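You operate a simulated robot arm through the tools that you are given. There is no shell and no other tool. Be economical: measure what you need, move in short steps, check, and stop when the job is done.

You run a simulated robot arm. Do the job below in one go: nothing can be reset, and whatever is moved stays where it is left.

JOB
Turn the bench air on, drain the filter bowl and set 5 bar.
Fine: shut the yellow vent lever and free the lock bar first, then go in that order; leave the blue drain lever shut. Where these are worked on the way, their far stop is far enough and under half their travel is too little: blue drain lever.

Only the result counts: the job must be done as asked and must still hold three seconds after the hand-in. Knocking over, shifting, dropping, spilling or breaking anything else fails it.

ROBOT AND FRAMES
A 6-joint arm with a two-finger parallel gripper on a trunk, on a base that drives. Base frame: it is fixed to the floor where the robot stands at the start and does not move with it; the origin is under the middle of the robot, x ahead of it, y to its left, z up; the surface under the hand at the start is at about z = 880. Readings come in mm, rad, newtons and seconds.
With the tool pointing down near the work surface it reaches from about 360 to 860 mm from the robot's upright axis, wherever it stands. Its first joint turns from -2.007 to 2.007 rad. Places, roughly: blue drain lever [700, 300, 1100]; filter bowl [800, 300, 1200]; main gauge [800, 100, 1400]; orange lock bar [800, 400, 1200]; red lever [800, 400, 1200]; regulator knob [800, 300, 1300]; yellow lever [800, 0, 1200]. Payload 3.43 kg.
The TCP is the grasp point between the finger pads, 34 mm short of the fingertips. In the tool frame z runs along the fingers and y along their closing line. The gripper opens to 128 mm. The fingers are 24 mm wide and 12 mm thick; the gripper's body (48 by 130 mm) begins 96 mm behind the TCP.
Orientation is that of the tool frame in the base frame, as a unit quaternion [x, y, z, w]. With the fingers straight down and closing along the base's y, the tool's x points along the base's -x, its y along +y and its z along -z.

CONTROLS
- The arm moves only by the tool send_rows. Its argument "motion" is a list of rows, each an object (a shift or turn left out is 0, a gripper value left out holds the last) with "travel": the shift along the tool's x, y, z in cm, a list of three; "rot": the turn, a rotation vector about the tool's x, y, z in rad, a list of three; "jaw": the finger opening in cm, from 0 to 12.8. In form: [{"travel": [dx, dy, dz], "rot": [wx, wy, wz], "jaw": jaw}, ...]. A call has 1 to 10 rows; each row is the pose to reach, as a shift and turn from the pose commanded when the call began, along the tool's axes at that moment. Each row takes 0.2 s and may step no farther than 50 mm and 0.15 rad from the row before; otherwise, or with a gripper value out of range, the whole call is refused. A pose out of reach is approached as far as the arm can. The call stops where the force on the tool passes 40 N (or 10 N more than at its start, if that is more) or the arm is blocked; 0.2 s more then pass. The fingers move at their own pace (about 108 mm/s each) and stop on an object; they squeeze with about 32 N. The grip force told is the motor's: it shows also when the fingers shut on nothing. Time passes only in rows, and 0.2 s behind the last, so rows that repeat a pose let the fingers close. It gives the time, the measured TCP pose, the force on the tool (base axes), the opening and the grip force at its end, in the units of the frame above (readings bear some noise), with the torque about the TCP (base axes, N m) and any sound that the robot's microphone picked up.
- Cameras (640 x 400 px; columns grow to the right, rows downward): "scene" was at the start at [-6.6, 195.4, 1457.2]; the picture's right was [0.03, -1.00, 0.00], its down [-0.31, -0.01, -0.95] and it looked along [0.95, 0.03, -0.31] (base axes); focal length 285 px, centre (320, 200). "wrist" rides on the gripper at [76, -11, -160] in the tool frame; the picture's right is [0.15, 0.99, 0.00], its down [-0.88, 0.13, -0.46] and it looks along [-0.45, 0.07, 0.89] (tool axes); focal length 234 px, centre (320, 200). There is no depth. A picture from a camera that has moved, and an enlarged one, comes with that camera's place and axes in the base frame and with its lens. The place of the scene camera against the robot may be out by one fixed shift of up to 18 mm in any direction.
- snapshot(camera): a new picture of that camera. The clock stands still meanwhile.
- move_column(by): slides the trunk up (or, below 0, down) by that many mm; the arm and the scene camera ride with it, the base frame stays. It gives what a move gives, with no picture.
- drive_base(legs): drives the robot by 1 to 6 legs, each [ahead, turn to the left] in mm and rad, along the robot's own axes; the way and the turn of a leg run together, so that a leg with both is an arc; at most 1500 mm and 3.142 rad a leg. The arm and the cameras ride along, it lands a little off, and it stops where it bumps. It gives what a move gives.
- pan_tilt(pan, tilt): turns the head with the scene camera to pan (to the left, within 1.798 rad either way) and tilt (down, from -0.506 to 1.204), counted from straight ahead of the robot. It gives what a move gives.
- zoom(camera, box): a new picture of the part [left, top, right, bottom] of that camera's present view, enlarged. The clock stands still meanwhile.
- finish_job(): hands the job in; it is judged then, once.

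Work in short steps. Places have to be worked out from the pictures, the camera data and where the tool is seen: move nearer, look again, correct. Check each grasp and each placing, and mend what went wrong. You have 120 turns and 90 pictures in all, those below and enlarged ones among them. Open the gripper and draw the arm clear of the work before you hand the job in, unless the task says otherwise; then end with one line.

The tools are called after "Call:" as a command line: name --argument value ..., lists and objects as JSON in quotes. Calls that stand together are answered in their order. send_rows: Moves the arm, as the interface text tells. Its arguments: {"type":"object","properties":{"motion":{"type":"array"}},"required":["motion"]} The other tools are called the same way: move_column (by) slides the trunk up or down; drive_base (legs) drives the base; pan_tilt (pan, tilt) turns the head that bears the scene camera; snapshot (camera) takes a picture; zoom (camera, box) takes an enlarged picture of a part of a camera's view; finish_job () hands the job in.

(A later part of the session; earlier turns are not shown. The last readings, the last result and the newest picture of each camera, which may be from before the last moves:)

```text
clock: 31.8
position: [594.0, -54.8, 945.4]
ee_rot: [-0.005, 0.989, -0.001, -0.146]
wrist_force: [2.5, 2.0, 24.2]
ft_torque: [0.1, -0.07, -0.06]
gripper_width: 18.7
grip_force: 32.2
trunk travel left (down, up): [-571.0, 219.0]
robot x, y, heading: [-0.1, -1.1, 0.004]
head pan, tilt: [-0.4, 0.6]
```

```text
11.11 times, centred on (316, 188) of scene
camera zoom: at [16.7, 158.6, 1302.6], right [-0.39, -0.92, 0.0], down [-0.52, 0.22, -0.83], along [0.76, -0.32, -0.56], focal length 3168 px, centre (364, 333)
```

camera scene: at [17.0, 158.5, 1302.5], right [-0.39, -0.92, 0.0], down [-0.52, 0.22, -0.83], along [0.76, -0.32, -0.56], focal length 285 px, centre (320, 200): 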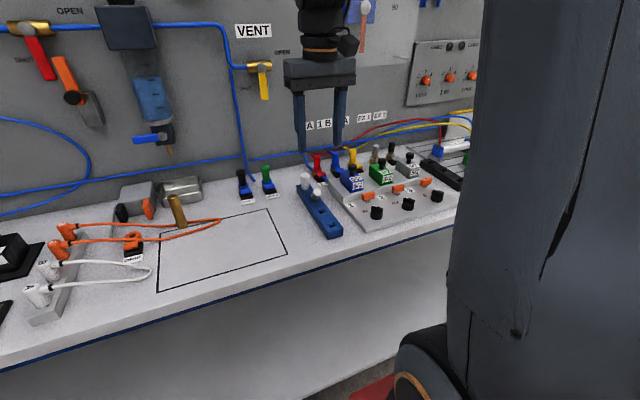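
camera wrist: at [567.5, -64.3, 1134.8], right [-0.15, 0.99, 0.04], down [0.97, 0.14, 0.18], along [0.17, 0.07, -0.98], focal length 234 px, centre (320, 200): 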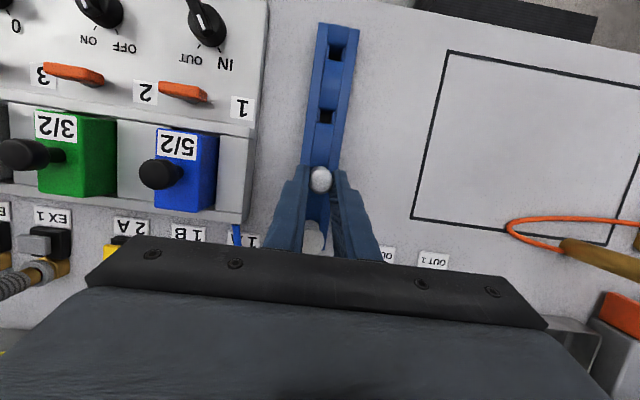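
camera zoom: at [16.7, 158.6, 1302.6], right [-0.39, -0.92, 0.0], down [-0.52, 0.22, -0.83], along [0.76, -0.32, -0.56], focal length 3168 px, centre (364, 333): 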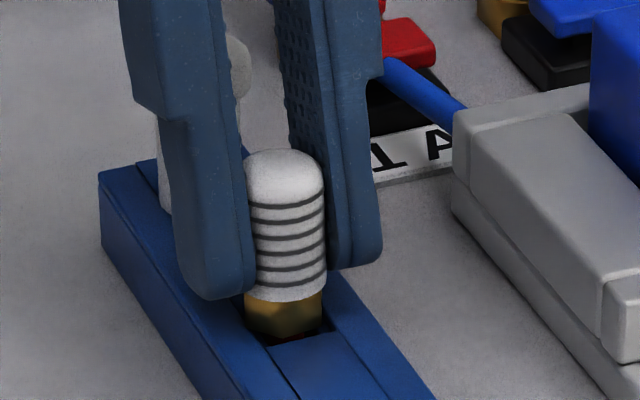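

It's seated (24 N of push-back). I release and lift straight up, then check.

Call:
send_rows --motion '[{"travel": [0.03, 0, -0.1], "jaw": 5}, {"travel": [0.03, 0, -0.1]}, {"travel": [0.6, 0, -2]}, {"travel": [1.8, 0, -6], "rot": [0, -0.1, 0]}, {"travel": [3, 0, -10], "rot": [0, -0.2, 0]}, {"travel": [4.2, 0, -14], "rot": [0, -0.3, 0]}]'

Call:
zoom --camera "scene" --box '[280, 150, 360, 210]'

Call:
snapshot --camera "wrist"

```text
clock: 33.2
position: [598.4, -54.8, 1090.8]
ee_rot: [-0.005, 1.0, 0.0, 0.002]
wrist_force: [0.0, 0.1, -0.2]
ft_torque: [-0.02, 0.09, 0.01]
gripper_width: 50.2
grip_force: 0.1
trunk travel left (down, up): [-571.0, 219.0]
robot x, y, heading: [-2.3, -0.3, 0.001]
head pan, tilt: [-0.4, 0.6]
```

```text
6.67 times, centred on (320, 180) of scene
camera zoom: at [17.9, 158.5, 1302.5], right [-0.39, -0.92, 0.0], down [-0.52, 0.22, -0.82], along [0.76, -0.32, -0.57], focal length 1901 px, centre (320, 333)
```

zoom: 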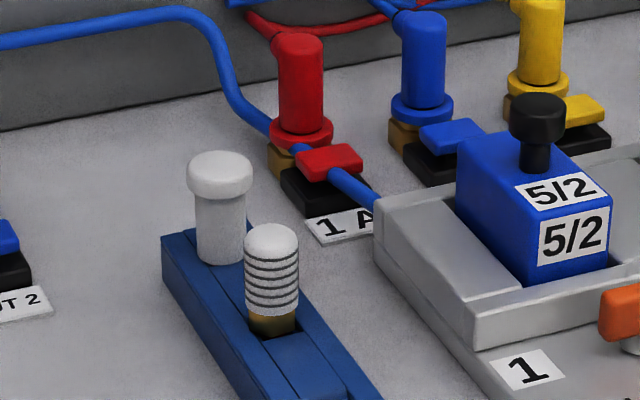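

```text
50 pictures are left
camera wrist: at [521.5, -66.6, 1251.5], right [-0.16, 0.99, 0.0], down [0.88, 0.14, 0.46], along [0.46, 0.07, -0.89], focal length 234 px, centre (320, 200)
```

wrist: 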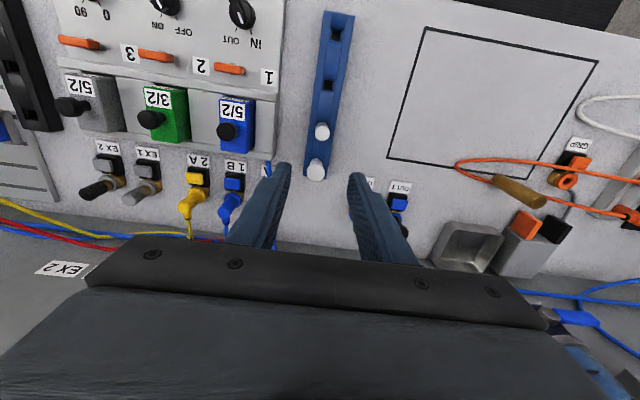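

The silencer stands properly again. I raise the hand clear, and then drive the robot to about y=450, standing ~100 mm further back, so that the AIR/regulator/drain group lies where the arm works well.

Call:
send_rows --motion '[{"travel": [1, 0, -5], "jaw": 0}, {"travel": [3, 0, -10]}, {"travel": [6, 0, -14]}]'

Call:
drive_base --legs '[[-450, 0], [0, 0.9], [570, 0], [0, -0.9]]'

Call:
pan_tilt --pan 0 --tilt 0.2

Call:
snapshot --camera "scene"

```text
refused: row 1 steps farther than a row can; nothing moved
```

```text
clock: 43.3
position: [489.3, 398.3, 1091.0]
ee_rot: [-0.015, 1.0, 0.0, 0.002]
wrist_force: [0.7, 0.0, -0.3]
ft_torque: [-0.02, -0.01, -0.02]
gripper_width: 50.1
grip_force: 0.1
trunk travel left (down, up): [-571.0, 219.0]
robot x, y, heading: [-115.6, 436.4, 0.022]
head pan, tilt: [-0.4, 0.6]
```

```text
clock: 44.2
position: [488.5, 398.4, 1091.7]
ee_rot: [-0.015, 1.0, 0.0, 0.002]
wrist_force: [0.3, 1.0, 0.2]
ft_torque: [-0.01, -0.03, 0.02]
gripper_width: 50.3
grip_force: 0.0
trunk travel left (down, up): [-571.0, 219.0]
robot x, y, heading: [-108.1, 438.1, 0.024]
head pan, tilt: [0.0, 0.201]
```

```text
49 pictures are left
camera scene: at [-85.9, 633.3, 1339.2], right [0.02, -1.0, 0.0], down [-0.2, 0.0, -0.98], along [0.98, 0.02, -0.2], focal length 285 px, centre (320, 200)
```

scene: 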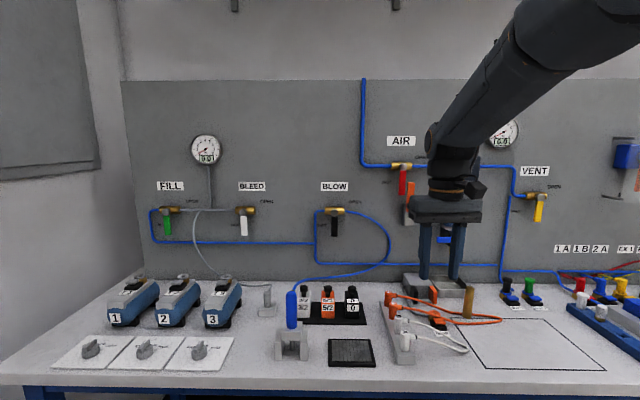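

Robot at (-108, 438), heading 0.024. I raise the hand and tilt it forward.

Call:
send_rows --motion '[{"travel": [0, 0, -4], "rot": [0.0022, -0.148, 0.0022], "jaw": 0}, {"travel": [0, 0, -8], "rot": [0.0044, -0.296, 0.0044]}, {"travel": [0, 0, -12], "rot": [0.0067, -0.444, 0.0067]}, {"travel": [-1, 0, -15], "rot": [0.009, -0.592, 0.009]}, {"travel": [-2, 0, -17], "rot": [0.011, -0.74, 0.011]}, {"travel": [-3, 0, -19], "rot": [0.013, -0.888, 0.013]}, {"travel": [-4, 0, -21], "rot": [0.0155, -1.036, 0.0155]}, {"travel": [-5, 0, -22], "rot": [0.018, -1.184, 0.018]}, {"travel": [-6, 0, -22], "rot": [0.02, -1.332, 0.02]}, {"travel": [-7, 0, -22], "rot": [0.022, -1.475, 0.022]}]'

Call:
snapshot --camera "scene"

Call:
snapshot --camera "wrist"

```text
clock: 46.6
position: [548.7, 430.4, 1292.8]
ee_rot: [-0.124, 0.775, -0.017, 0.619]
wrist_force: [0.8, -0.3, 0.2]
ft_torque: [0.01, 0.02, 0.01]
gripper_width: 0.1
grip_force: 31.9
out of reach, approached as far as the arm can: row 9, 10
trunk travel left (down, up): [-571.0, 219.0]
robot x, y, heading: [-107.3, 441.5, 0.025]
head pan, tilt: [0.0, 0.201]
stopped in row 10: the arm was blocked; the commanded pose is now the measured one
```

```text
48 pictures are left
camera scene: at [-86.0, 633.3, 1339.3], right [0.02, -1.0, 0.0], down [-0.2, 0.0, -0.98], along [0.98, 0.02, -0.2], focal length 285 px, centre (320, 200)
```

scene: 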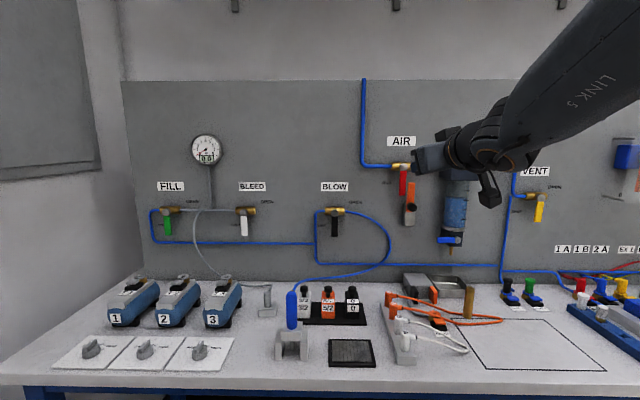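

```text
47 pictures are left
camera wrist: at [381.3, 383.5, 1261.2], right [-0.2, 0.93, -0.32], down [-0.28, 0.26, 0.92], along [0.94, 0.27, 0.21], focal length 234 px, centre (320, 200)
```

wrist: 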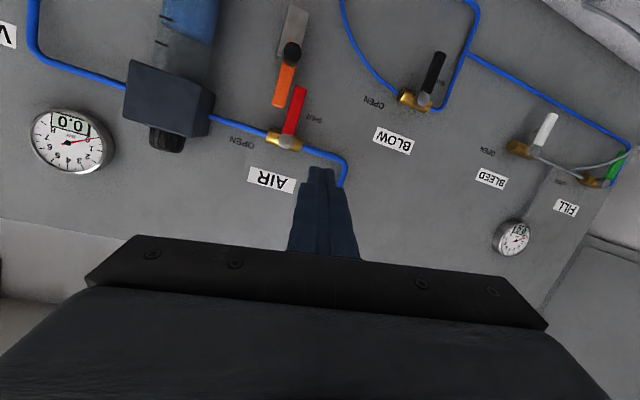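

Stuck at the fold limit; I lower the trunk 150 mm and then straighten the tool.

Call:
move_column --by -150

Call:
send_rows --motion '[{"travel": [-4, 0, 0.5], "rot": [0.03, -0.05, 0.04]}, {"travel": [-8, 0, 1], "rot": [0.08, -0.12, 0.1]}, {"travel": [-8, 0, 1], "rot": [0.12, -0.17, 0.15]}, {"travel": [-8, 0, 1], "rot": [0.152, -0.221, 0.2]}]'

```text
clock: 48.3
position: [548.9, 430.1, 1143.6]
ee_rot: [-0.124, 0.775, -0.017, 0.62]
wrist_force: [-0.1, 0.4, 0.6]
ft_torque: [-0.02, 0.02, 0.0]
gripper_width: 0.1
grip_force: 32.2
trunk travel left (down, up): [-421.0, 369.0]
robot x, y, heading: [-109.9, 440.4, 0.021]
head pan, tilt: [0.0, 0.201]
```

```text
clock: 49.3
position: [574.8, 421.0, 1212.6]
ee_rot: [-0.006, 0.709, 0.006, 0.705]
wrist_force: [0.3, 0.0, 0.6]
ft_torque: [-0.01, 0.01, 0.0]
gripper_width: 0.1
grip_force: 31.8
out of reach, approached as far as the arm can: row 3, 4
trunk travel left (down, up): [-421.0, 369.0]
robot x, y, heading: [-107.3, 439.1, 0.024]
head pan, tilt: [0.0, 0.201]
```

Call:
send_rows --motion '[{"travel": [-1, -3, 1]}, {"travel": [-2, -6, 2]}]'

Call:
snapshot --camera "wrist"

Call:
zoom --camera "scene" --box '[360, 100, 520, 220]'

```text
clock: 49.9
position: [595.1, 360.6, 1231.8]
ee_rot: [0.0, 0.707, -0.001, 0.707]
wrist_force: [-0.3, 0.0, -0.5]
ft_torque: [-0.01, 0.02, -0.01]
gripper_width: 0.0
grip_force: 32.3
trunk travel left (down, up): [-421.0, 369.0]
robot x, y, heading: [-107.6, 438.0, 0.022]
head pan, tilt: [0.0, 0.201]
```

```text
46 pictures are left
camera wrist: at [435.5, 350.6, 1158.5], right [0.0, 0.99, -0.15], down [-0.46, 0.13, 0.88], along [0.89, 0.07, 0.45], focal length 234 px, centre (320, 200)
```

wrist: 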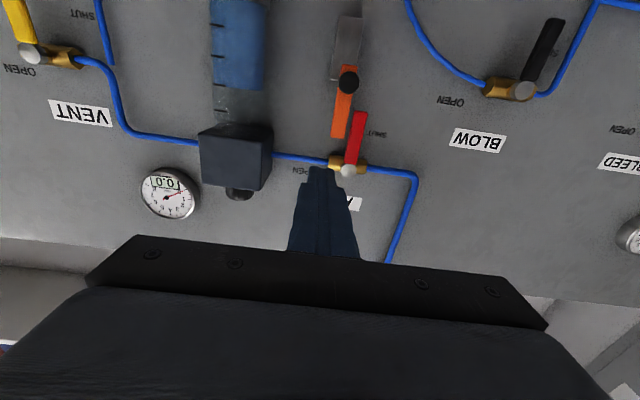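

```text
3.33 times, centred on (440, 160) of scene
camera zoom: at [-44.4, 634.5, 1189.2], right [0.02, -1.0, 0.0], down [-0.2, 0.0, -0.98], along [0.98, 0.02, -0.2], focal length 951 px, centre (-80, 333)
```

zoom: 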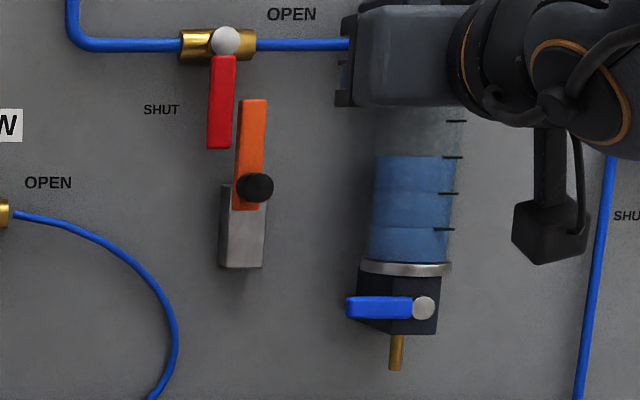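

Call:
zoom --camera "wrist" --box '[310, 0, 390, 60]'

Call:
zoom --camera "wrist" --box '[310, 60, 406, 190]'

```text
6.67 times, centred on (350, 30) of wrist
camera zoom: at [435.5, 350.6, 1158.5], right [0.0, 0.99, -0.15], down [-0.46, 0.13, 0.88], along [0.89, 0.07, 0.45], focal length 1561 px, centre (120, 1333)
```

zoom: 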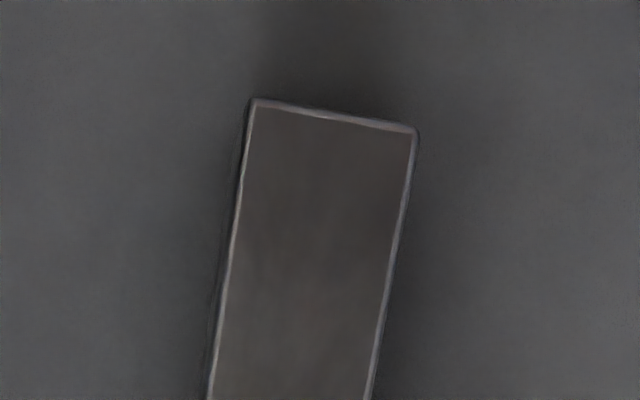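

```text
3.08 times, centred on (358, 125) of wrist
camera zoom: at [435.5, 350.6, 1158.5], right [0.0, 0.99, -0.15], down [-0.46, 0.13, 0.88], along [0.89, 0.07, 0.45], focal length 720 px, centre (203, 431)
```

zoom: 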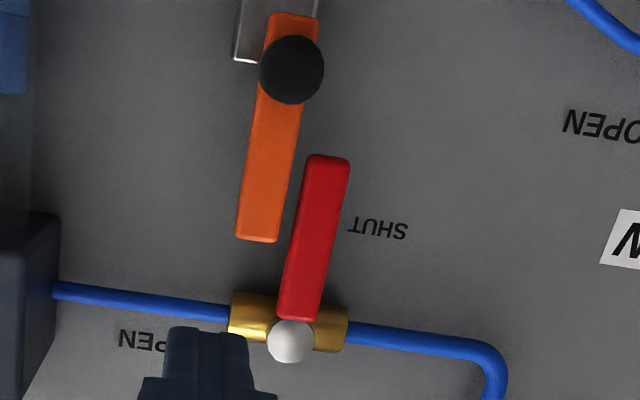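

The orange bar lies over a plain grey rail with a big black knob standing ~30 mm proud: it looks like a slide bolt. Knob ≈ (721, 383, 1154). I raise the hand first, then lower the trunk for reach.

Call:
send_rows --motion '[{"travel": [-4, 0.5, 1]}, {"travel": [-8, 1.0, 2]}, {"travel": [-11, 1.5, 3]}]'

Call:
move_column --by -170

Call:
snapshot --camera "wrist"

Call:
zoom --camera "scene" --box '[360, 40, 520, 160]'

```text
clock: 50.7
position: [628.5, 375.0, 1337.5]
ee_rot: [0.0, 0.708, 0.0, 0.706]
wrist_force: [-0.7, -0.2, -0.1]
ft_torque: [0.02, -0.01, -0.04]
gripper_width: 0.1
grip_force: 32.2
trunk travel left (down, up): [-421.0, 369.0]
robot x, y, heading: [-107.0, 441.9, 0.022]
head pan, tilt: [0.0, 0.201]
```

```text
clock: 52.7
position: [624.2, 374.5, 1172.1]
ee_rot: [-0.001, 0.708, 0.0, 0.707]
wrist_force: [-0.7, -0.3, 0.4]
ft_torque: [0.0, 0.0, -0.02]
gripper_width: 0.1
grip_force: 32.3
trunk travel left (down, up): [-251.0, 539.0]
robot x, y, heading: [-110.2, 439.0, 0.023]
head pan, tilt: [0.0, 0.201]
```

```text
42 pictures are left
camera wrist: at [464.2, 364.7, 1097.3], right [0.0, 0.99, -0.15], down [-0.45, 0.13, 0.88], along [0.89, 0.07, 0.45], focal length 234 px, centre (320, 200)
```

wrist: 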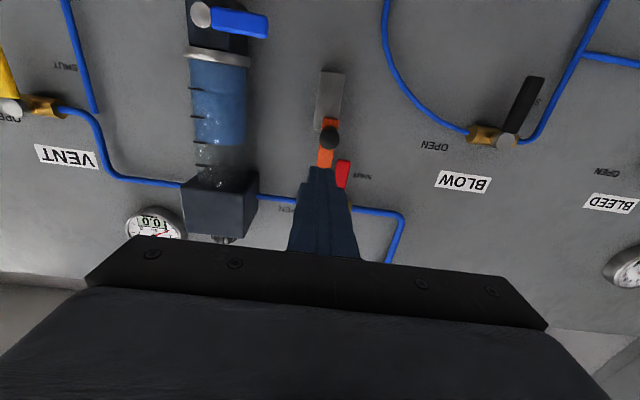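

```text
3.33 times, centred on (440, 100) of scene
camera zoom: at [3.1, 635.4, 1019.3], right [0.02, -1.0, 0.0], down [-0.2, 0.0, -0.98], along [0.98, 0.02, -0.2], focal length 951 px, centre (-80, 533)
```

zoom: 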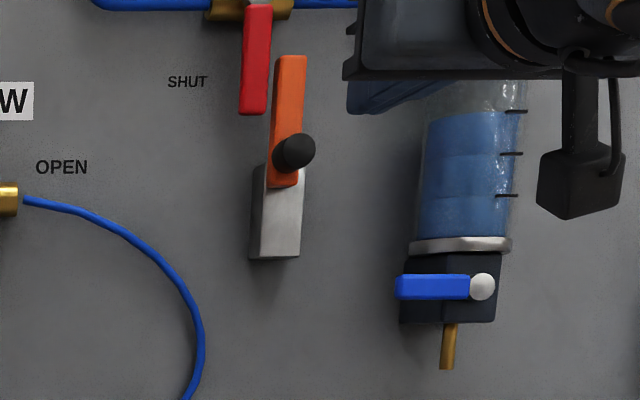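

From below the knob clearly stands proud as a handle. I go to straddle it with open fingers, force-guarded.

Call:
send_rows --motion '[{"travel": [1, 0.85, 1], "jaw": 6}, {"travel": [1.9, 0.85, 2]}, {"travel": [1.9, 0.85, 5]}, {"travel": [1.9, 0.85, 7]}, {"travel": [1.9, 0.85, 8.2]}]'

Call:
snapshot --camera "wrist"

Call:
zoom --camera "scene" --box '[380, 40, 500, 130]'

```text
clock: 53.9
position: [708.6, 385.6, 1153.2]
ee_rot: [-0.001, 0.707, 0.0, 0.707]
wrist_force: [-0.4, 0.0, 0.8]
ft_torque: [0.02, 0.03, -0.02]
gripper_width: 60.1
grip_force: 0.0
trunk travel left (down, up): [-251.0, 539.0]
robot x, y, heading: [-109.8, 443.1, 0.021]
head pan, tilt: [0.0, 0.201]
```

```text
40 pictures are left
camera wrist: at [547.8, 374.1, 1079.5], right [0.0, 0.99, -0.15], down [-0.45, 0.13, 0.88], along [0.89, 0.07, 0.45], focal length 234 px, centre (320, 200)
```

wrist: 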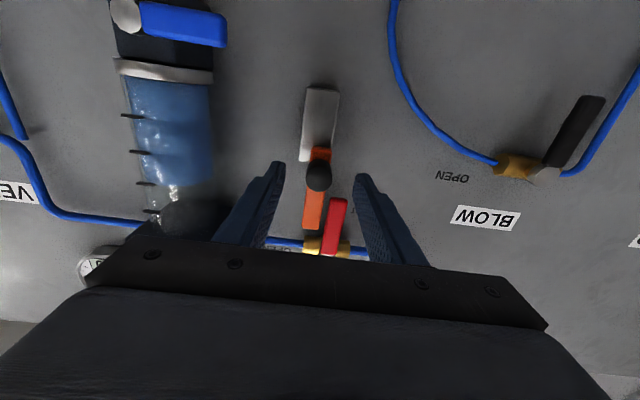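

```text
4.44 times, centred on (440, 85) of scene
camera zoom: at [3.0, 635.4, 1019.3], right [0.02, -1.0, 0.0], down [-0.2, 0.0, -0.98], along [0.98, 0.02, -0.2], focal length 1267 px, centre (-213, 711)
```

zoom: 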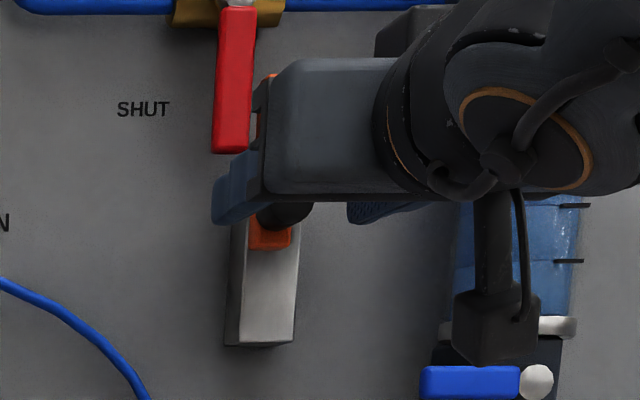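

Knob re-measured at (735, 384, 1153), between the fingertips. I advance 8 mm and close on it.

Call:
send_rows --motion '[{"travel": [0, -0.1, 0.8]}, {"travel": [0, -0.1, 0.8], "jaw": 1}, {"travel": [0, -0.1, 0.8]}, {"travel": [0, -0.1, 0.8]}]'

```text
clock: 54.9
position: [714.4, 382.9, 1154.1]
ee_rot: [-0.001, 0.708, -0.001, 0.706]
wrist_force: [-0.1, 0.7, -0.5]
ft_torque: [-0.03, -0.02, 0.29]
gripper_width: 23.5
grip_force: 45.5
trunk travel left (down, up): [-251.0, 539.0]
robot x, y, heading: [-111.0, 440.1, 0.02]
head pan, tilt: [0.0, 0.201]
```

Gripped the knob (23.5 mm). I pull gently straight down to test whether it slides.

Call:
send_rows --motion '[{"travel": [0.5, 0, 0]}, {"travel": [1.0, 0, 0]}, {"travel": [1.5, 0, 0]}]'

Call:
snapshot --camera "wrist"

```text
clock: 55.7
position: [715.5, 383.0, 1137.1]
ee_rot: [0.001, 0.707, -0.001, 0.707]
wrist_force: [6.7, 3.9, 2.0]
ft_torque: [-0.08, -0.09, 0.4]
gripper_width: 23.5
grip_force: 45.0
trunk travel left (down, up): [-251.0, 539.0]
robot x, y, heading: [-111.6, 441.3, 0.024]
head pan, tilt: [0.0, 0.201]
```

```text
38 pictures are left
camera wrist: at [555.4, 373.1, 1063.2], right [0.0, 0.99, -0.15], down [-0.46, 0.13, 0.88], along [0.89, 0.07, 0.45], focal length 234 px, centre (320, 200)
```

wrist: 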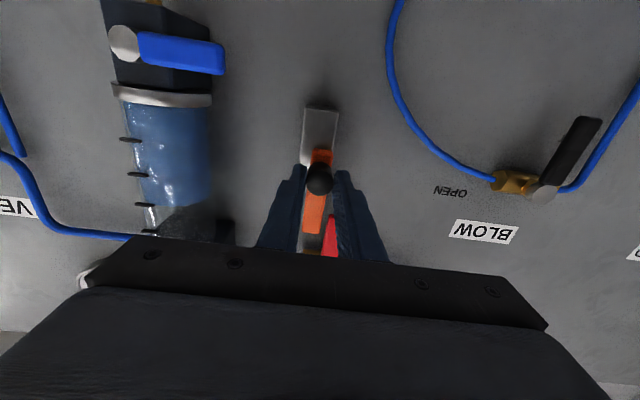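

It slides down. I continue until the end stop.

Call:
send_rows --motion '[{"travel": [0.8, 0, 0]}, {"travel": [1.6, 0, 0]}, {"travel": [2.4, 0, 0]}, {"travel": [3.2, 0, 0]}, {"travel": [4.0, 0, 0]}, {"travel": [4.8, 0, 0]}, {"travel": [5.6, 0, 0]}]'

Call:
snapshot --camera "wrist"

```text
clock: 57.3
position: [712.0, 384.6, 1090.0]
ee_rot: [-0.002, 0.703, 0.0, 0.712]
wrist_force: [4.5, 4.5, 33.8]
ft_torque: [0.0, -1.18, -0.04]
gripper_width: 23.8
grip_force: 45.4
trunk travel left (down, up): [-251.0, 539.0]
robot x, y, heading: [-114.0, 438.9, 0.026]
head pan, tilt: [0.0, 0.201]
```

```text
37 pictures are left
camera wrist: at [553.6, 372.9, 1012.1], right [0.0, 0.99, -0.15], down [-0.47, 0.13, 0.87], along [0.88, 0.07, 0.46], focal length 234 px, centre (320, 200)
```

wrist: 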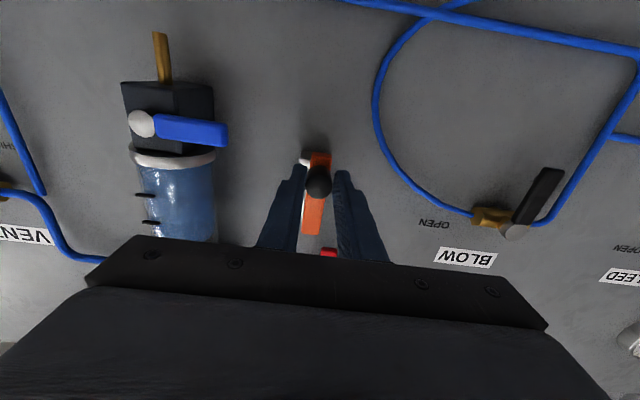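

At its stop (64 mm down, 34 N). I open and back away, then check.

Call:
send_rows --motion '[{"travel": [-0.7, 0, 0]}, {"travel": [-0.7, 0, 0], "jaw": 6}, {"travel": [-0.7, 0, 0]}, {"travel": [-0.7, 0, -3]}, {"travel": [-0.7, 0, -7]}, {"travel": [-4, 1.5, -7]}, {"travel": [-8, 3, -7]}]'

Call:
zoom --camera "scene" --box '[360, 20, 520, 140]'

Call:
snapshot --camera "wrist"

```text
clock: 58.9
position: [643.0, 414.9, 1161.1]
ee_rot: [-0.001, 0.708, 0.0, 0.706]
wrist_force: [0.3, 0.6, -0.6]
ft_torque: [-0.04, 0.0, 0.01]
gripper_width: 60.0
grip_force: 0.1
trunk travel left (down, up): [-251.0, 539.0]
robot x, y, heading: [-107.8, 439.2, 0.023]
head pan, tilt: [0.0, 0.201]
```

```text
3.33 times, centred on (440, 80) of scene
camera zoom: at [3.2, 635.4, 1019.2], right [0.02, -1.0, 0.0], down [-0.2, 0.0, -0.98], along [0.98, 0.02, -0.2], focal length 951 px, centre (-80, 600)
```

zoom: 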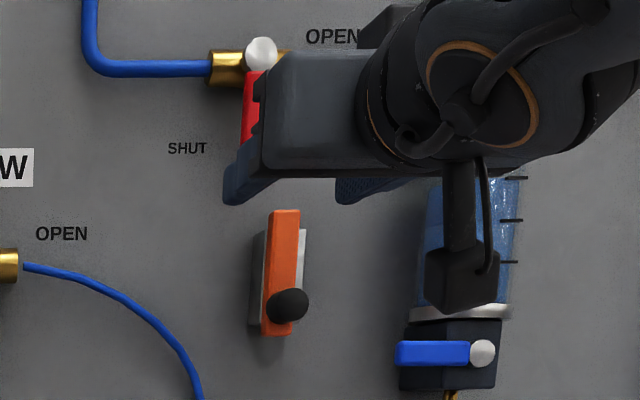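

```text
35 pictures are left
camera wrist: at [482.3, 404.7, 1087.1], right [0.0, 0.99, -0.15], down [-0.45, 0.13, 0.88], along [0.89, 0.07, 0.45], focal length 234 px, centre (320, 200)
```

wrist: 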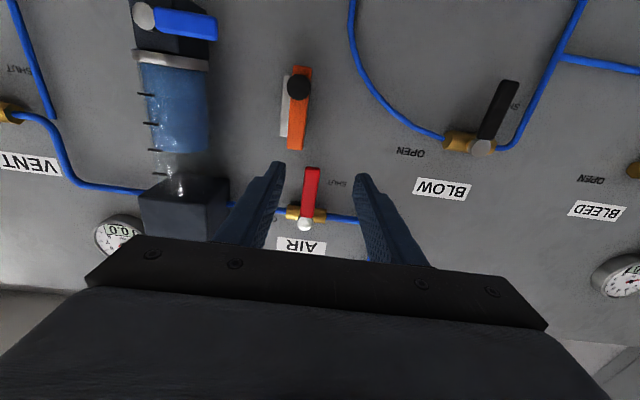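

Lock bar is down and stays. Red valve pivot ≈ (y 410, z 1262), lever tip z≈1181. I close the fingers and go to the left side of the red lever.

Call:
send_rows --motion '[{"travel": [-2.5, 1.5, 0], "jaw": 0}, {"travel": [-5.1, 2.8, 0]}, {"travel": [-5.1, 2.8, 3]}, {"travel": [-5.1, 2.8, 6]}, {"travel": [-5.1, 2.8, 9.7]}]'

Call:
snapshot --camera "wrist"

```text
clock: 60.1
position: [740.0, 441.4, 1213.9]
ee_rot: [-0.001, 0.706, -0.001, 0.708]
wrist_force: [-0.6, -0.8, -0.3]
ft_torque: [0.03, 0.1, -0.02]
gripper_width: 0.0
grip_force: 31.5
out of reach, approached as far as the arm can: row 2, 3
trunk travel left (down, up): [-251.0, 539.0]
robot x, y, heading: [-110.5, 441.3, 0.023]
head pan, tilt: [0.0, 0.201]
```

```text
34 pictures are left
camera wrist: at [579.5, 431.8, 1139.3], right [0.0, 0.99, -0.15], down [-0.46, 0.13, 0.88], along [0.89, 0.07, 0.45], focal length 234 px, centre (320, 200)
```

wrist: 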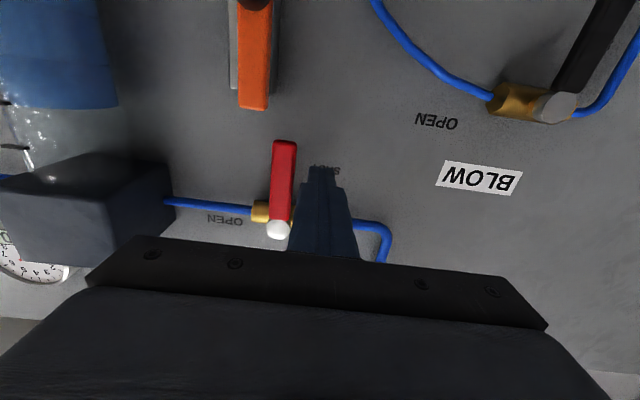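

In place left of the red lever. I sweep it along its arc to the right.

Call:
send_rows --motion '[{"travel": [0.2, -0.9, 0]}, {"travel": [0.45, -1.85, 0]}, {"travel": [0.7, -2.8, 0]}, {"travel": [0.65, -3.9, 0]}, {"travel": [0.5, -4.9, 0]}, {"travel": [0.0, -5.9, 0]}, {"travel": [-0.7, -6.8, 0]}, {"travel": [-1.6, -7.6, 0]}, {"travel": [-2.6, -8.1, 0]}, {"travel": [-3.1, -8.2, 0]}]'

Call:
snapshot --camera "wrist"

Call:
zoom --camera "scene" --box '[360, 0, 520, 120]'

```text
clock: 62.3
position: [740.7, 359.1, 1243.4]
ee_rot: [0.0, 0.707, 0.0, 0.707]
wrist_force: [-0.1, -0.3, -1.2]
ft_torque: [-0.01, 0.0, -0.02]
gripper_width: 0.0
grip_force: 31.8
out of reach, approached as far as the arm can: row 1
trunk travel left (down, up): [-251.0, 539.0]
robot x, y, heading: [-108.9, 438.6, 0.022]
head pan, tilt: [0.0, 0.201]
```

```text
33 pictures are left
camera wrist: at [581.0, 347.8, 1169.7], right [0.0, 0.99, -0.15], down [-0.45, 0.13, 0.88], along [0.89, 0.07, 0.45], focal length 234 px, centre (320, 200)
```

wrist: 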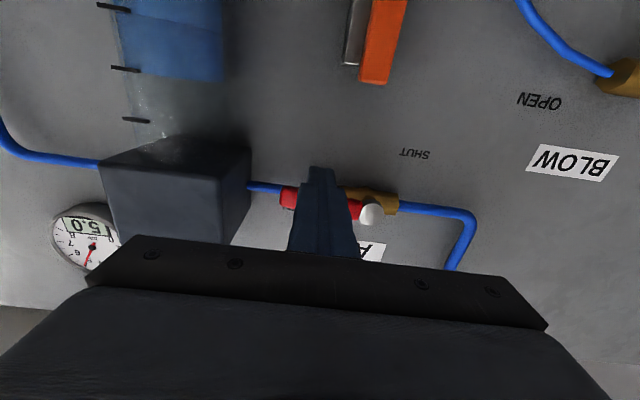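

```text
3.33 times, centred on (440, 60) of scene
camera zoom: at [3.1, 635.5, 1019.2], right [0.02, -1.0, 0.0], down [-0.2, 0.0, -0.98], along [0.98, 0.02, -0.2], focal length 951 px, centre (-80, 667)
```

zoom: 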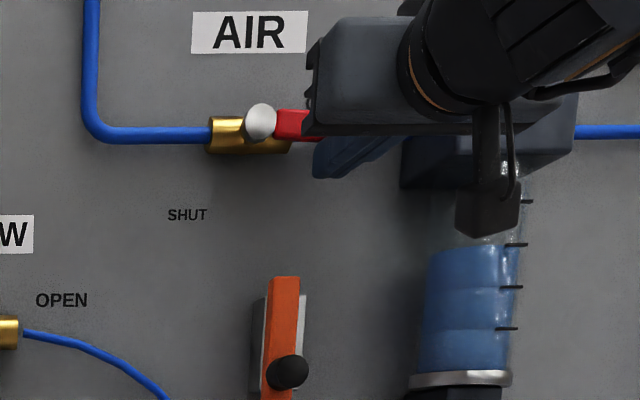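

The red lever is nearly horizontal. I nudge upward to find its stop and then read the gauge.

Call:
send_rows --motion '[{"travel": [-0.3, 0, 0]}, {"travel": [-0.6, 0, 0]}, {"travel": [-0.9, 0, 0]}]'

Call:
zoom --camera "wrist" --box '[40, 140, 200, 280]'

```text
clock: 63.1
position: [743.6, 358.6, 1248.4]
ee_rot: [0.0, 0.71, 0.0, 0.704]
wrist_force: [-9.2, -2.0, -25.2]
ft_torque: [-0.05, 0.4, 0.04]
gripper_width: 0.0
grip_force: 31.8
trunk travel left (down, up): [-251.0, 539.0]
robot x, y, heading: [-106.7, 440.6, 0.022]
head pan, tilt: [0.0, 0.201]
```

```text
2.86 times, centred on (120, 210) of wrist
camera zoom: at [583.1, 347.7, 1175.5], right [0.0, 0.99, -0.15], down [-0.45, 0.13, 0.88], along [0.89, 0.07, 0.44], focal length 669 px, centre (891, 171)
```

zoom: 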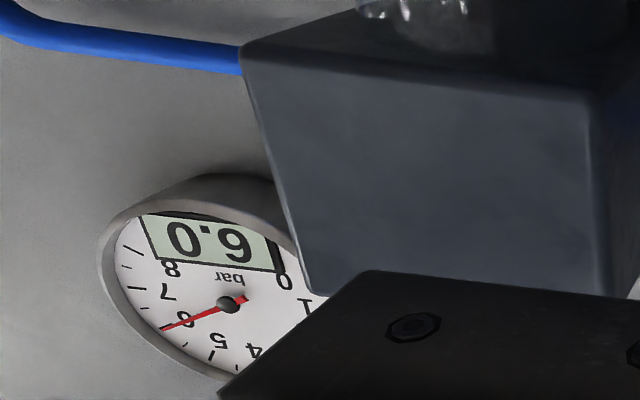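

Red is at its stop, gauge 6.0 bar. I withdraw, and pitch the fingers ~0.6 rad down for the drain lever (to keep the camera mount above the bench items).

Call:
send_rows --motion '[{"travel": [1.5, 0, 0]}, {"travel": [1.5, 0, -4]}, {"travel": [1.5, 0, -8]}, {"travel": [1.5, 0, -12]}, {"travel": [3, -2, -12], "rot": [0, 0.15, 0]}, {"travel": [5, -4, -12], "rot": [0, 0.3, 0]}, {"travel": [8, -5.3, -12], "rot": [0, 0.45, 0]}, {"travel": [11, -5.3, -12], "rot": [0, 0.6, 0]}]'

Call:
snapshot --camera "wrist"

Call:
snapshot --camera "scene"

```text
clock: 64.9
position: [622.1, 304.7, 1142.1]
ee_rot: [-0.001, 0.885, 0.0, 0.465]
wrist_force: [-0.9, -0.2, 0.7]
ft_torque: [0.01, -0.01, 0.02]
gripper_width: 0.0
grip_force: 31.5
trunk travel left (down, up): [-251.0, 539.0]
robot x, y, heading: [-108.1, 437.2, 0.02]
head pan, tilt: [0.0, 0.201]
```

```text
30 pictures are left
camera wrist: at [447.3, 294.0, 1171.4], right [-0.08, 0.99, -0.12], down [0.12, 0.13, 0.98], along [0.99, 0.07, -0.13], focal length 234 px, centre (320, 200)
```

wrist: 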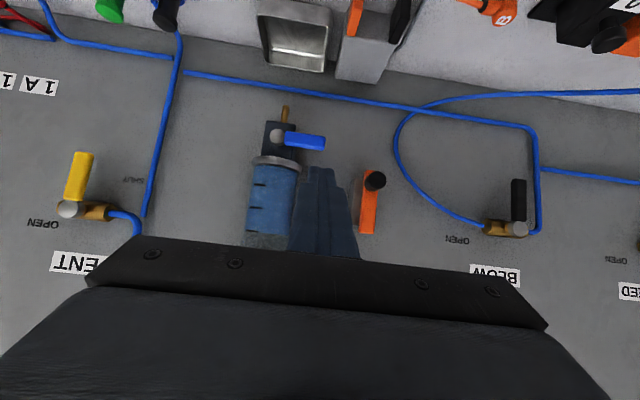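

```text
29 pictures are left
camera scene: at [2.9, 635.5, 1019.3], right [0.02, -1.0, 0.0], down [-0.2, 0.0, -0.98], along [0.98, 0.02, -0.2], focal length 285 px, centre (320, 200)
```

scene: 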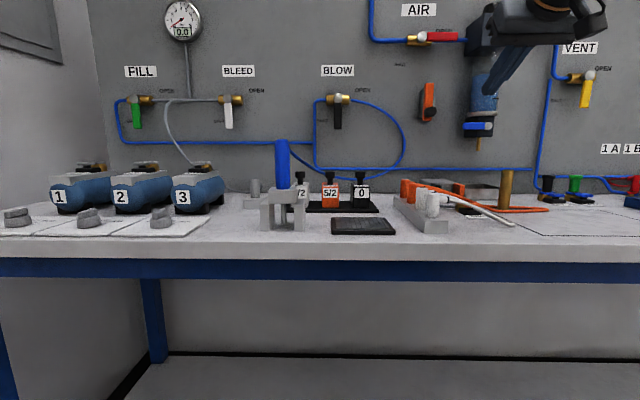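

Good view: drain ball ≈ (724, 255, 1063), lever tip y≈312. I approach to just above the lever.

Call:
send_rows --motion '[{"travel": [-1.5, -0.2, 4.0]}, {"travel": [-2.5, -0.3, 7.5]}, {"travel": [-3.0, -0.3, 9.4]}]'

Call:
zoom --camera "wrist" --box '[240, 80, 400, 220]'

```text
clock: 65.7
position: [718.6, 303.8, 1114.5]
ee_rot: [-0.001, 0.884, 0.001, 0.467]
wrist_force: [0.1, 0.3, -0.2]
ft_torque: [0.01, 0.02, -0.01]
gripper_width: 0.2
grip_force: 32.2
trunk travel left (down, up): [-251.0, 539.0]
robot x, y, heading: [-110.2, 437.5, 0.029]
head pan, tilt: [0.0, 0.201]
```

```text
2.86 times, centred on (320, 150) of wrist
camera zoom: at [543.5, 292.2, 1143.9], right [-0.08, 0.99, -0.12], down [0.12, 0.13, 0.98], along [0.99, 0.07, -0.13], focal length 669 px, centre (320, 343)
```

zoom: 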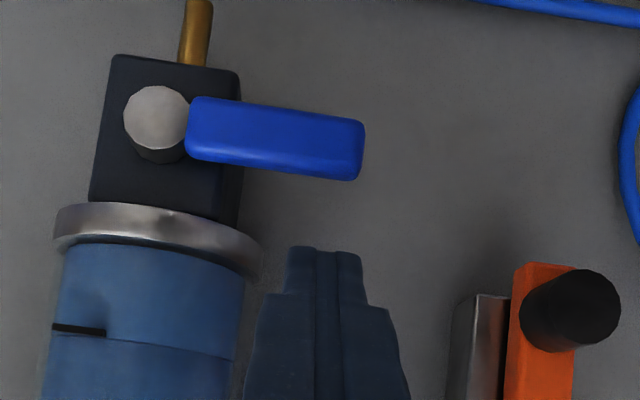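

Fingers are just above the lever. I sweep it down along its arc.

Call:
send_rows --motion '[{"travel": [1.19, -0.3, 0.82]}, {"travel": [1.85, 0.1, 1.28]}, {"travel": [2.59, 0.3, 1.79]}, {"travel": [3.42, 0.3, 2.36]}, {"travel": [4.24, 0.2, 2.93]}, {"travel": [5.06, -0.2, 3.49]}, {"travel": [5.8, -0.8, 4.0]}, {"travel": [6.46, -1.7, 4.46]}, {"travel": [6.87, -2.6, 4.74]}, {"travel": [6.9, -3.0, 4.77]}]'

Call:
snapshot --camera "wrist"

Call:
zoom --camera "scene" --box '[430, 60, 550, 160]'

```text
clock: 67.9
position: [718.4, 272.8, 1029.2]
ee_rot: [0.0, 0.885, -0.001, 0.466]
wrist_force: [-0.6, 1.0, -0.4]
ft_torque: [-0.01, 0.0, -0.01]
gripper_width: 0.3
grip_force: 32.1
trunk travel left (down, up): [-251.0, 539.0]
robot x, y, heading: [-110.2, 441.2, 0.025]
head pan, tilt: [0.0, 0.201]
```

```text
27 pictures are left
camera wrist: at [542.4, 262.3, 1058.6], right [-0.08, 0.99, -0.12], down [0.12, 0.13, 0.98], along [0.99, 0.07, -0.13], focal length 234 px, centre (320, 200)
```

wrist: 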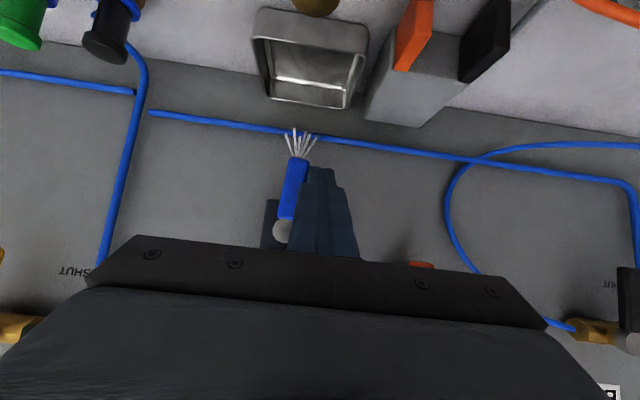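

```text
4.00 times, centred on (490, 110) of scene
camera zoom: at [3.1, 635.5, 1019.2], right [0.02, -1.0, 0.0], down [-0.2, 0.0, -0.98], along [0.98, 0.02, -0.2], focal length 1141 px, centre (-360, 560)
```

zoom: 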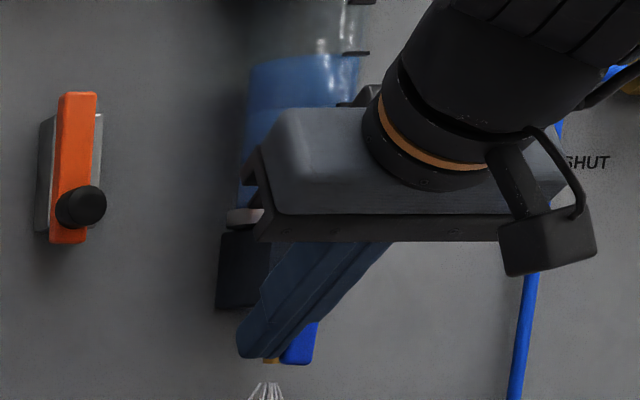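

It's draining. I nudge to the far stop and hold for two seconds.

Call:
send_rows --motion '[{"travel": [0, -0.3, 0]}, {"travel": [0, -0.6, 0]}, {"travel": [0, -0.6, 0]}, {"travel": [0, -0.6, 0]}, {"travel": [0, -0.6, 0]}, {"travel": [0, -0.6, 0]}, {"travel": [0, -0.6, 0]}, {"travel": [0, -0.6, 0]}, {"travel": [0, -0.6, 0]}, {"travel": [0, -0.6, 0]}]'

Call:
zoom --camera "scene" --box '[430, 40, 550, 140]'

```text
clock: 70.1
position: [717.3, 268.4, 1030.1]
ee_rot: [0.0, 0.885, -0.001, 0.466]
wrist_force: [0.6, 29.0, -1.2]
ft_torque: [-0.16, -0.01, 0.3]
gripper_width: 0.1
grip_force: 32.5
trunk travel left (down, up): [-251.0, 539.0]
robot x, y, heading: [-109.9, 439.4, 0.024]
head pan, tilt: [0.0, 0.201]
```

```text
4.00 times, centred on (490, 90) of scene
camera zoom: at [2.9, 637.0, 1019.0], right [0.02, -1.0, 0.0], down [-0.2, -0.01, -0.98], along [0.98, 0.02, -0.2], focal length 1141 px, centre (-360, 640)
```

zoom: 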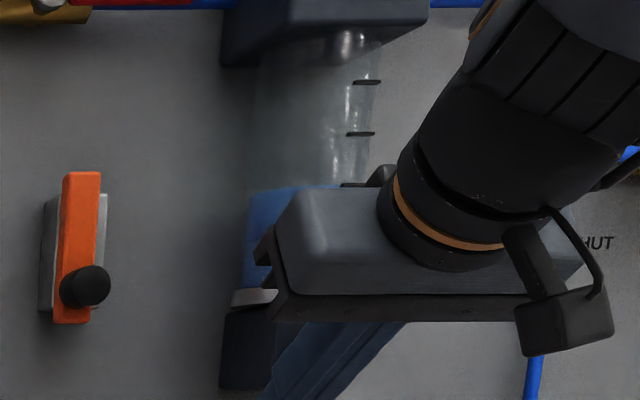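

At the far stop; the water level is falling. I ease off and wait about 4 s more.

Call:
send_rows --motion '[{"travel": [0, 0.5, 0]}, {"travel": [0, 0.5, 0]}, {"travel": [0, 0.5, 0]}, {"travel": [0, 0.5, 0]}, {"travel": [0, 0.5, 0]}, {"travel": [0, 0.5, 0]}, {"travel": [0, 0.5, 0]}, {"travel": [0, 0.5, 0]}, {"travel": [0, 0.5, 0]}, {"travel": [0, 0.5, 0]}]'

Call:
send_rows --motion '[{"travel": [0, 0.3, 0]}, {"travel": [0, 0.6, 0]}, {"travel": [0, 0.6, -2]}, {"travel": [0, 0.6, -5]}, {"travel": [0, 0.6, -8]}, {"travel": [0, 0.6, -8]}, {"travel": [0, 0.6, -8]}, {"travel": [0, 0.6, -8]}, {"travel": [0, 0.6, -8]}, {"travel": [0, 0.6, -8]}]'

Call:
snapshot --camera "wrist"

Call:
zoom --camera "scene" --box '[430, 30, 550, 150]'

```text
clock: 72.3
position: [715.9, 271.8, 1029.8]
ee_rot: [-0.001, 0.885, 0.0, 0.466]
wrist_force: [0.9, -1.0, -0.3]
ft_torque: [-0.01, -0.04, -0.01]
gripper_width: 0.0
grip_force: 32.0
trunk travel left (down, up): [-251.0, 539.0]
robot x, y, heading: [-108.6, 440.5, 0.027]
head pan, tilt: [0.0, 0.201]
```

```text
clock: 74.5
position: [652.7, 281.7, 1075.1]
ee_rot: [0.0, 0.885, 0.0, 0.466]
wrist_force: [-0.3, 0.1, 0.0]
ft_torque: [-0.01, -0.02, 0.02]
gripper_width: 0.1
grip_force: 32.3
trunk travel left (down, up): [-251.0, 539.0]
robot x, y, heading: [-113.0, 440.3, 0.019]
head pan, tilt: [0.0, 0.201]
```

```text
24 pictures are left
camera wrist: at [477.1, 270.1, 1105.0], right [-0.08, 0.99, -0.12], down [0.12, 0.13, 0.98], along [0.99, 0.07, -0.13], focal length 234 px, centre (320, 200)
```

wrist: 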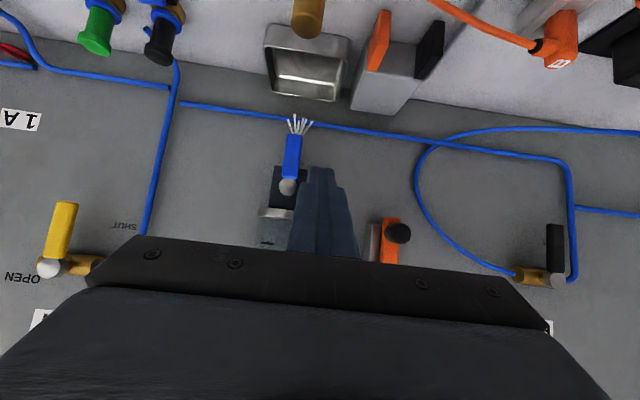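

```text
3.33 times, centred on (490, 90) of scene
camera zoom: at [3.1, 635.7, 1019.3], right [0.02, -1.0, 0.0], down [-0.2, 0.0, -0.98], along [0.98, 0.02, -0.2], focal length 951 px, centre (-247, 567)
```

zoom: 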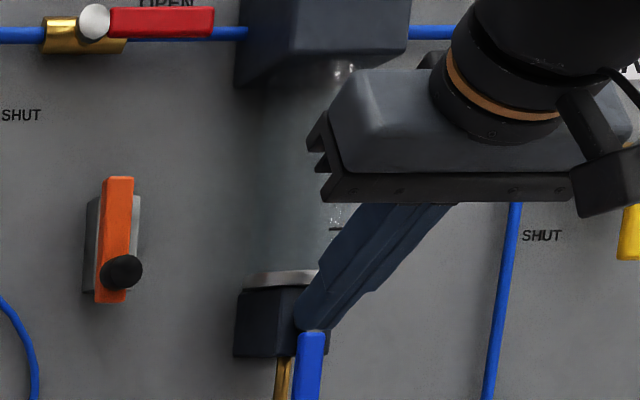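

The bowl looks empty. Now shut it: I go to the right side of the hanging lever, force-guarded.

Call:
send_rows --motion '[{"travel": [0, -2.8, 0]}, {"travel": [0, -5.6, 0]}, {"travel": [0, -5.6, 3.0]}, {"travel": [0, -5.6, 5.5]}, {"travel": [0.15, -5.6, 7.6]}]'

Call:
snapshot --camera "wrist"

```text
clock: 75.7
position: [712.5, 223.7, 1030.9]
ee_rot: [0.0, 0.885, -0.001, 0.466]
wrist_force: [-0.4, 0.1, 0.9]
ft_torque: [-0.01, 0.04, -0.03]
gripper_width: 0.3
grip_force: 31.9
trunk travel left (down, up): [-251.0, 539.0]
robot x, y, heading: [-115.2, 440.0, 0.026]
head pan, tilt: [0.0, 0.201]
```

```text
22 pictures are left
camera wrist: at [538.4, 213.1, 1059.6], right [-0.08, 0.99, -0.12], down [0.12, 0.13, 0.98], along [0.99, 0.07, -0.13], focal length 234 px, centre (320, 200)
```

wrist: 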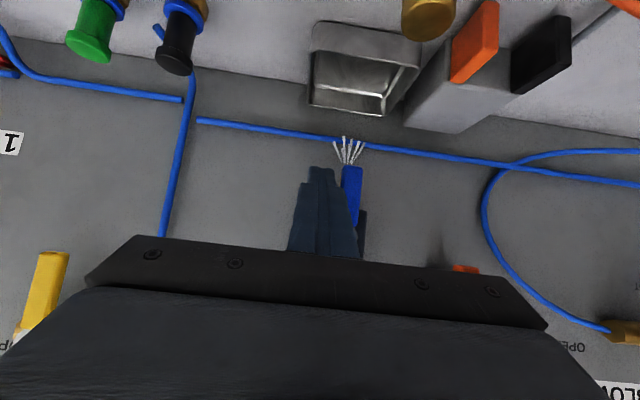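

In position right of the lever. I sweep it back to horizontal.

Call:
send_rows --motion '[{"travel": [0.08, 0.9, 0.06]}, {"travel": [0.37, 1.7, 0.26]}, {"travel": [0.58, 2.4, 0.4]}, {"travel": [0.66, 3.4, 0.45]}, {"travel": [0.58, 4.3, 0.4]}, {"travel": [0.25, 5.3, 0.17]}, {"travel": [-0.2, 6.2, -0.14]}, {"travel": [-0.9, 7.0, -0.62]}, {"travel": [-1.65, 7.5, -1.14]}, {"travel": [-2.06, 7.6, -1.42]}]'

Call:
snapshot --camera "wrist"

```text
clock: 77.9
position: [711.5, 296.3, 1047.6]
ee_rot: [0.001, 0.889, 0.001, 0.458]
wrist_force: [-2.2, -0.3, -5.3]
ft_torque: [0.04, 0.09, 0.04]
gripper_width: 0.0
grip_force: 32.2
trunk travel left (down, up): [-251.0, 539.0]
robot x, y, heading: [-111.2, 441.2, 0.025]
head pan, tilt: [0.0, 0.201]
stopped in row 10: the force on the tool passed its limit at 43 N (the readings are from after the stop); the commanded pose is now the measured one
```

```text
21 pictures are left
camera wrist: at [536.8, 285.7, 1079.5], right [-0.08, 0.99, -0.12], down [0.14, 0.13, 0.98], along [0.99, 0.07, -0.15], focal length 234 px, centre (320, 200)
```

wrist: 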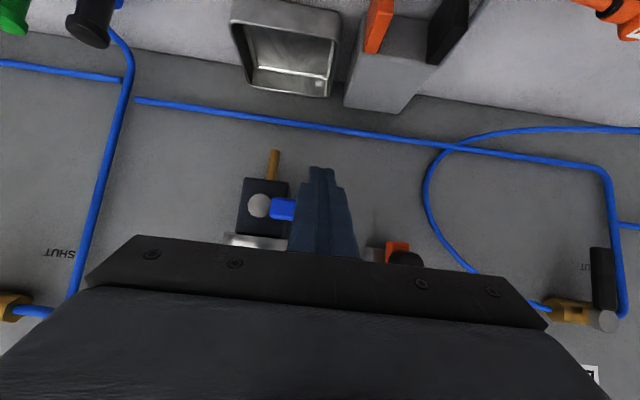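

Shut stop reached (43 N) and the spray has ceased. I withdraw and check bowl and lever.

Call:
send_rows --motion '[{"travel": [0.5, 0, 0]}, {"travel": [0.5, 0, -3.5]}, {"travel": [0.5, 0, -7]}, {"travel": [0.5, 1, -11]}, {"travel": [-4, 2, -11]}, {"travel": [-8, 2, -11]}]'

Call:
snapshot --camera "wrist"

Call:
zoom --camera "scene" --box '[420, 0, 560, 140]'

```text
clock: 79.3
position: [667.7, 315.5, 1178.5]
ee_rot: [0.001, 0.889, 0.001, 0.458]
wrist_force: [-0.5, -0.8, 0.6]
ft_torque: [-0.01, -0.05, -0.05]
gripper_width: 0.1
grip_force: 31.8
trunk travel left (down, up): [-251.0, 539.0]
robot x, y, heading: [-109.4, 440.0, 0.017]
head pan, tilt: [0.0, 0.201]
```

```text
20 pictures are left
camera wrist: at [492.4, 305.3, 1210.0], right [-0.08, 0.99, -0.12], down [0.14, 0.13, 0.98], along [0.99, 0.07, -0.15], focal length 234 px, centre (320, 200)
```

wrist: 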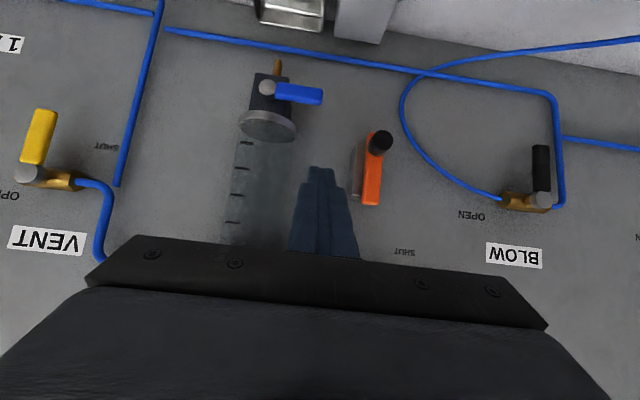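

```text
2.86 times, centred on (490, 70) of scene
camera zoom: at [3.0, 635.5, 1019.3], right [0.02, -1.0, 0.0], down [-0.2, 0.0, -0.98], along [0.98, 0.02, -0.2], focal length 815 px, centre (-166, 571)
```

zoom: 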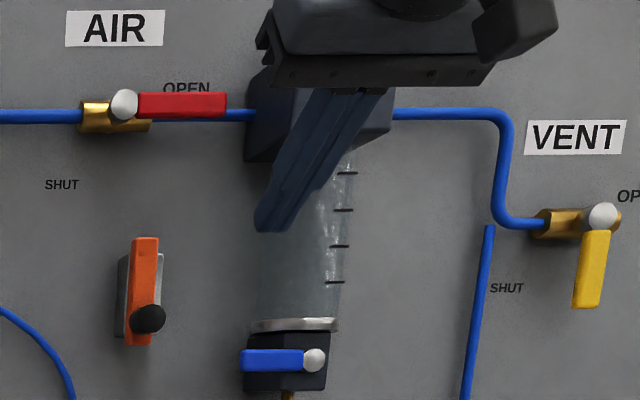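

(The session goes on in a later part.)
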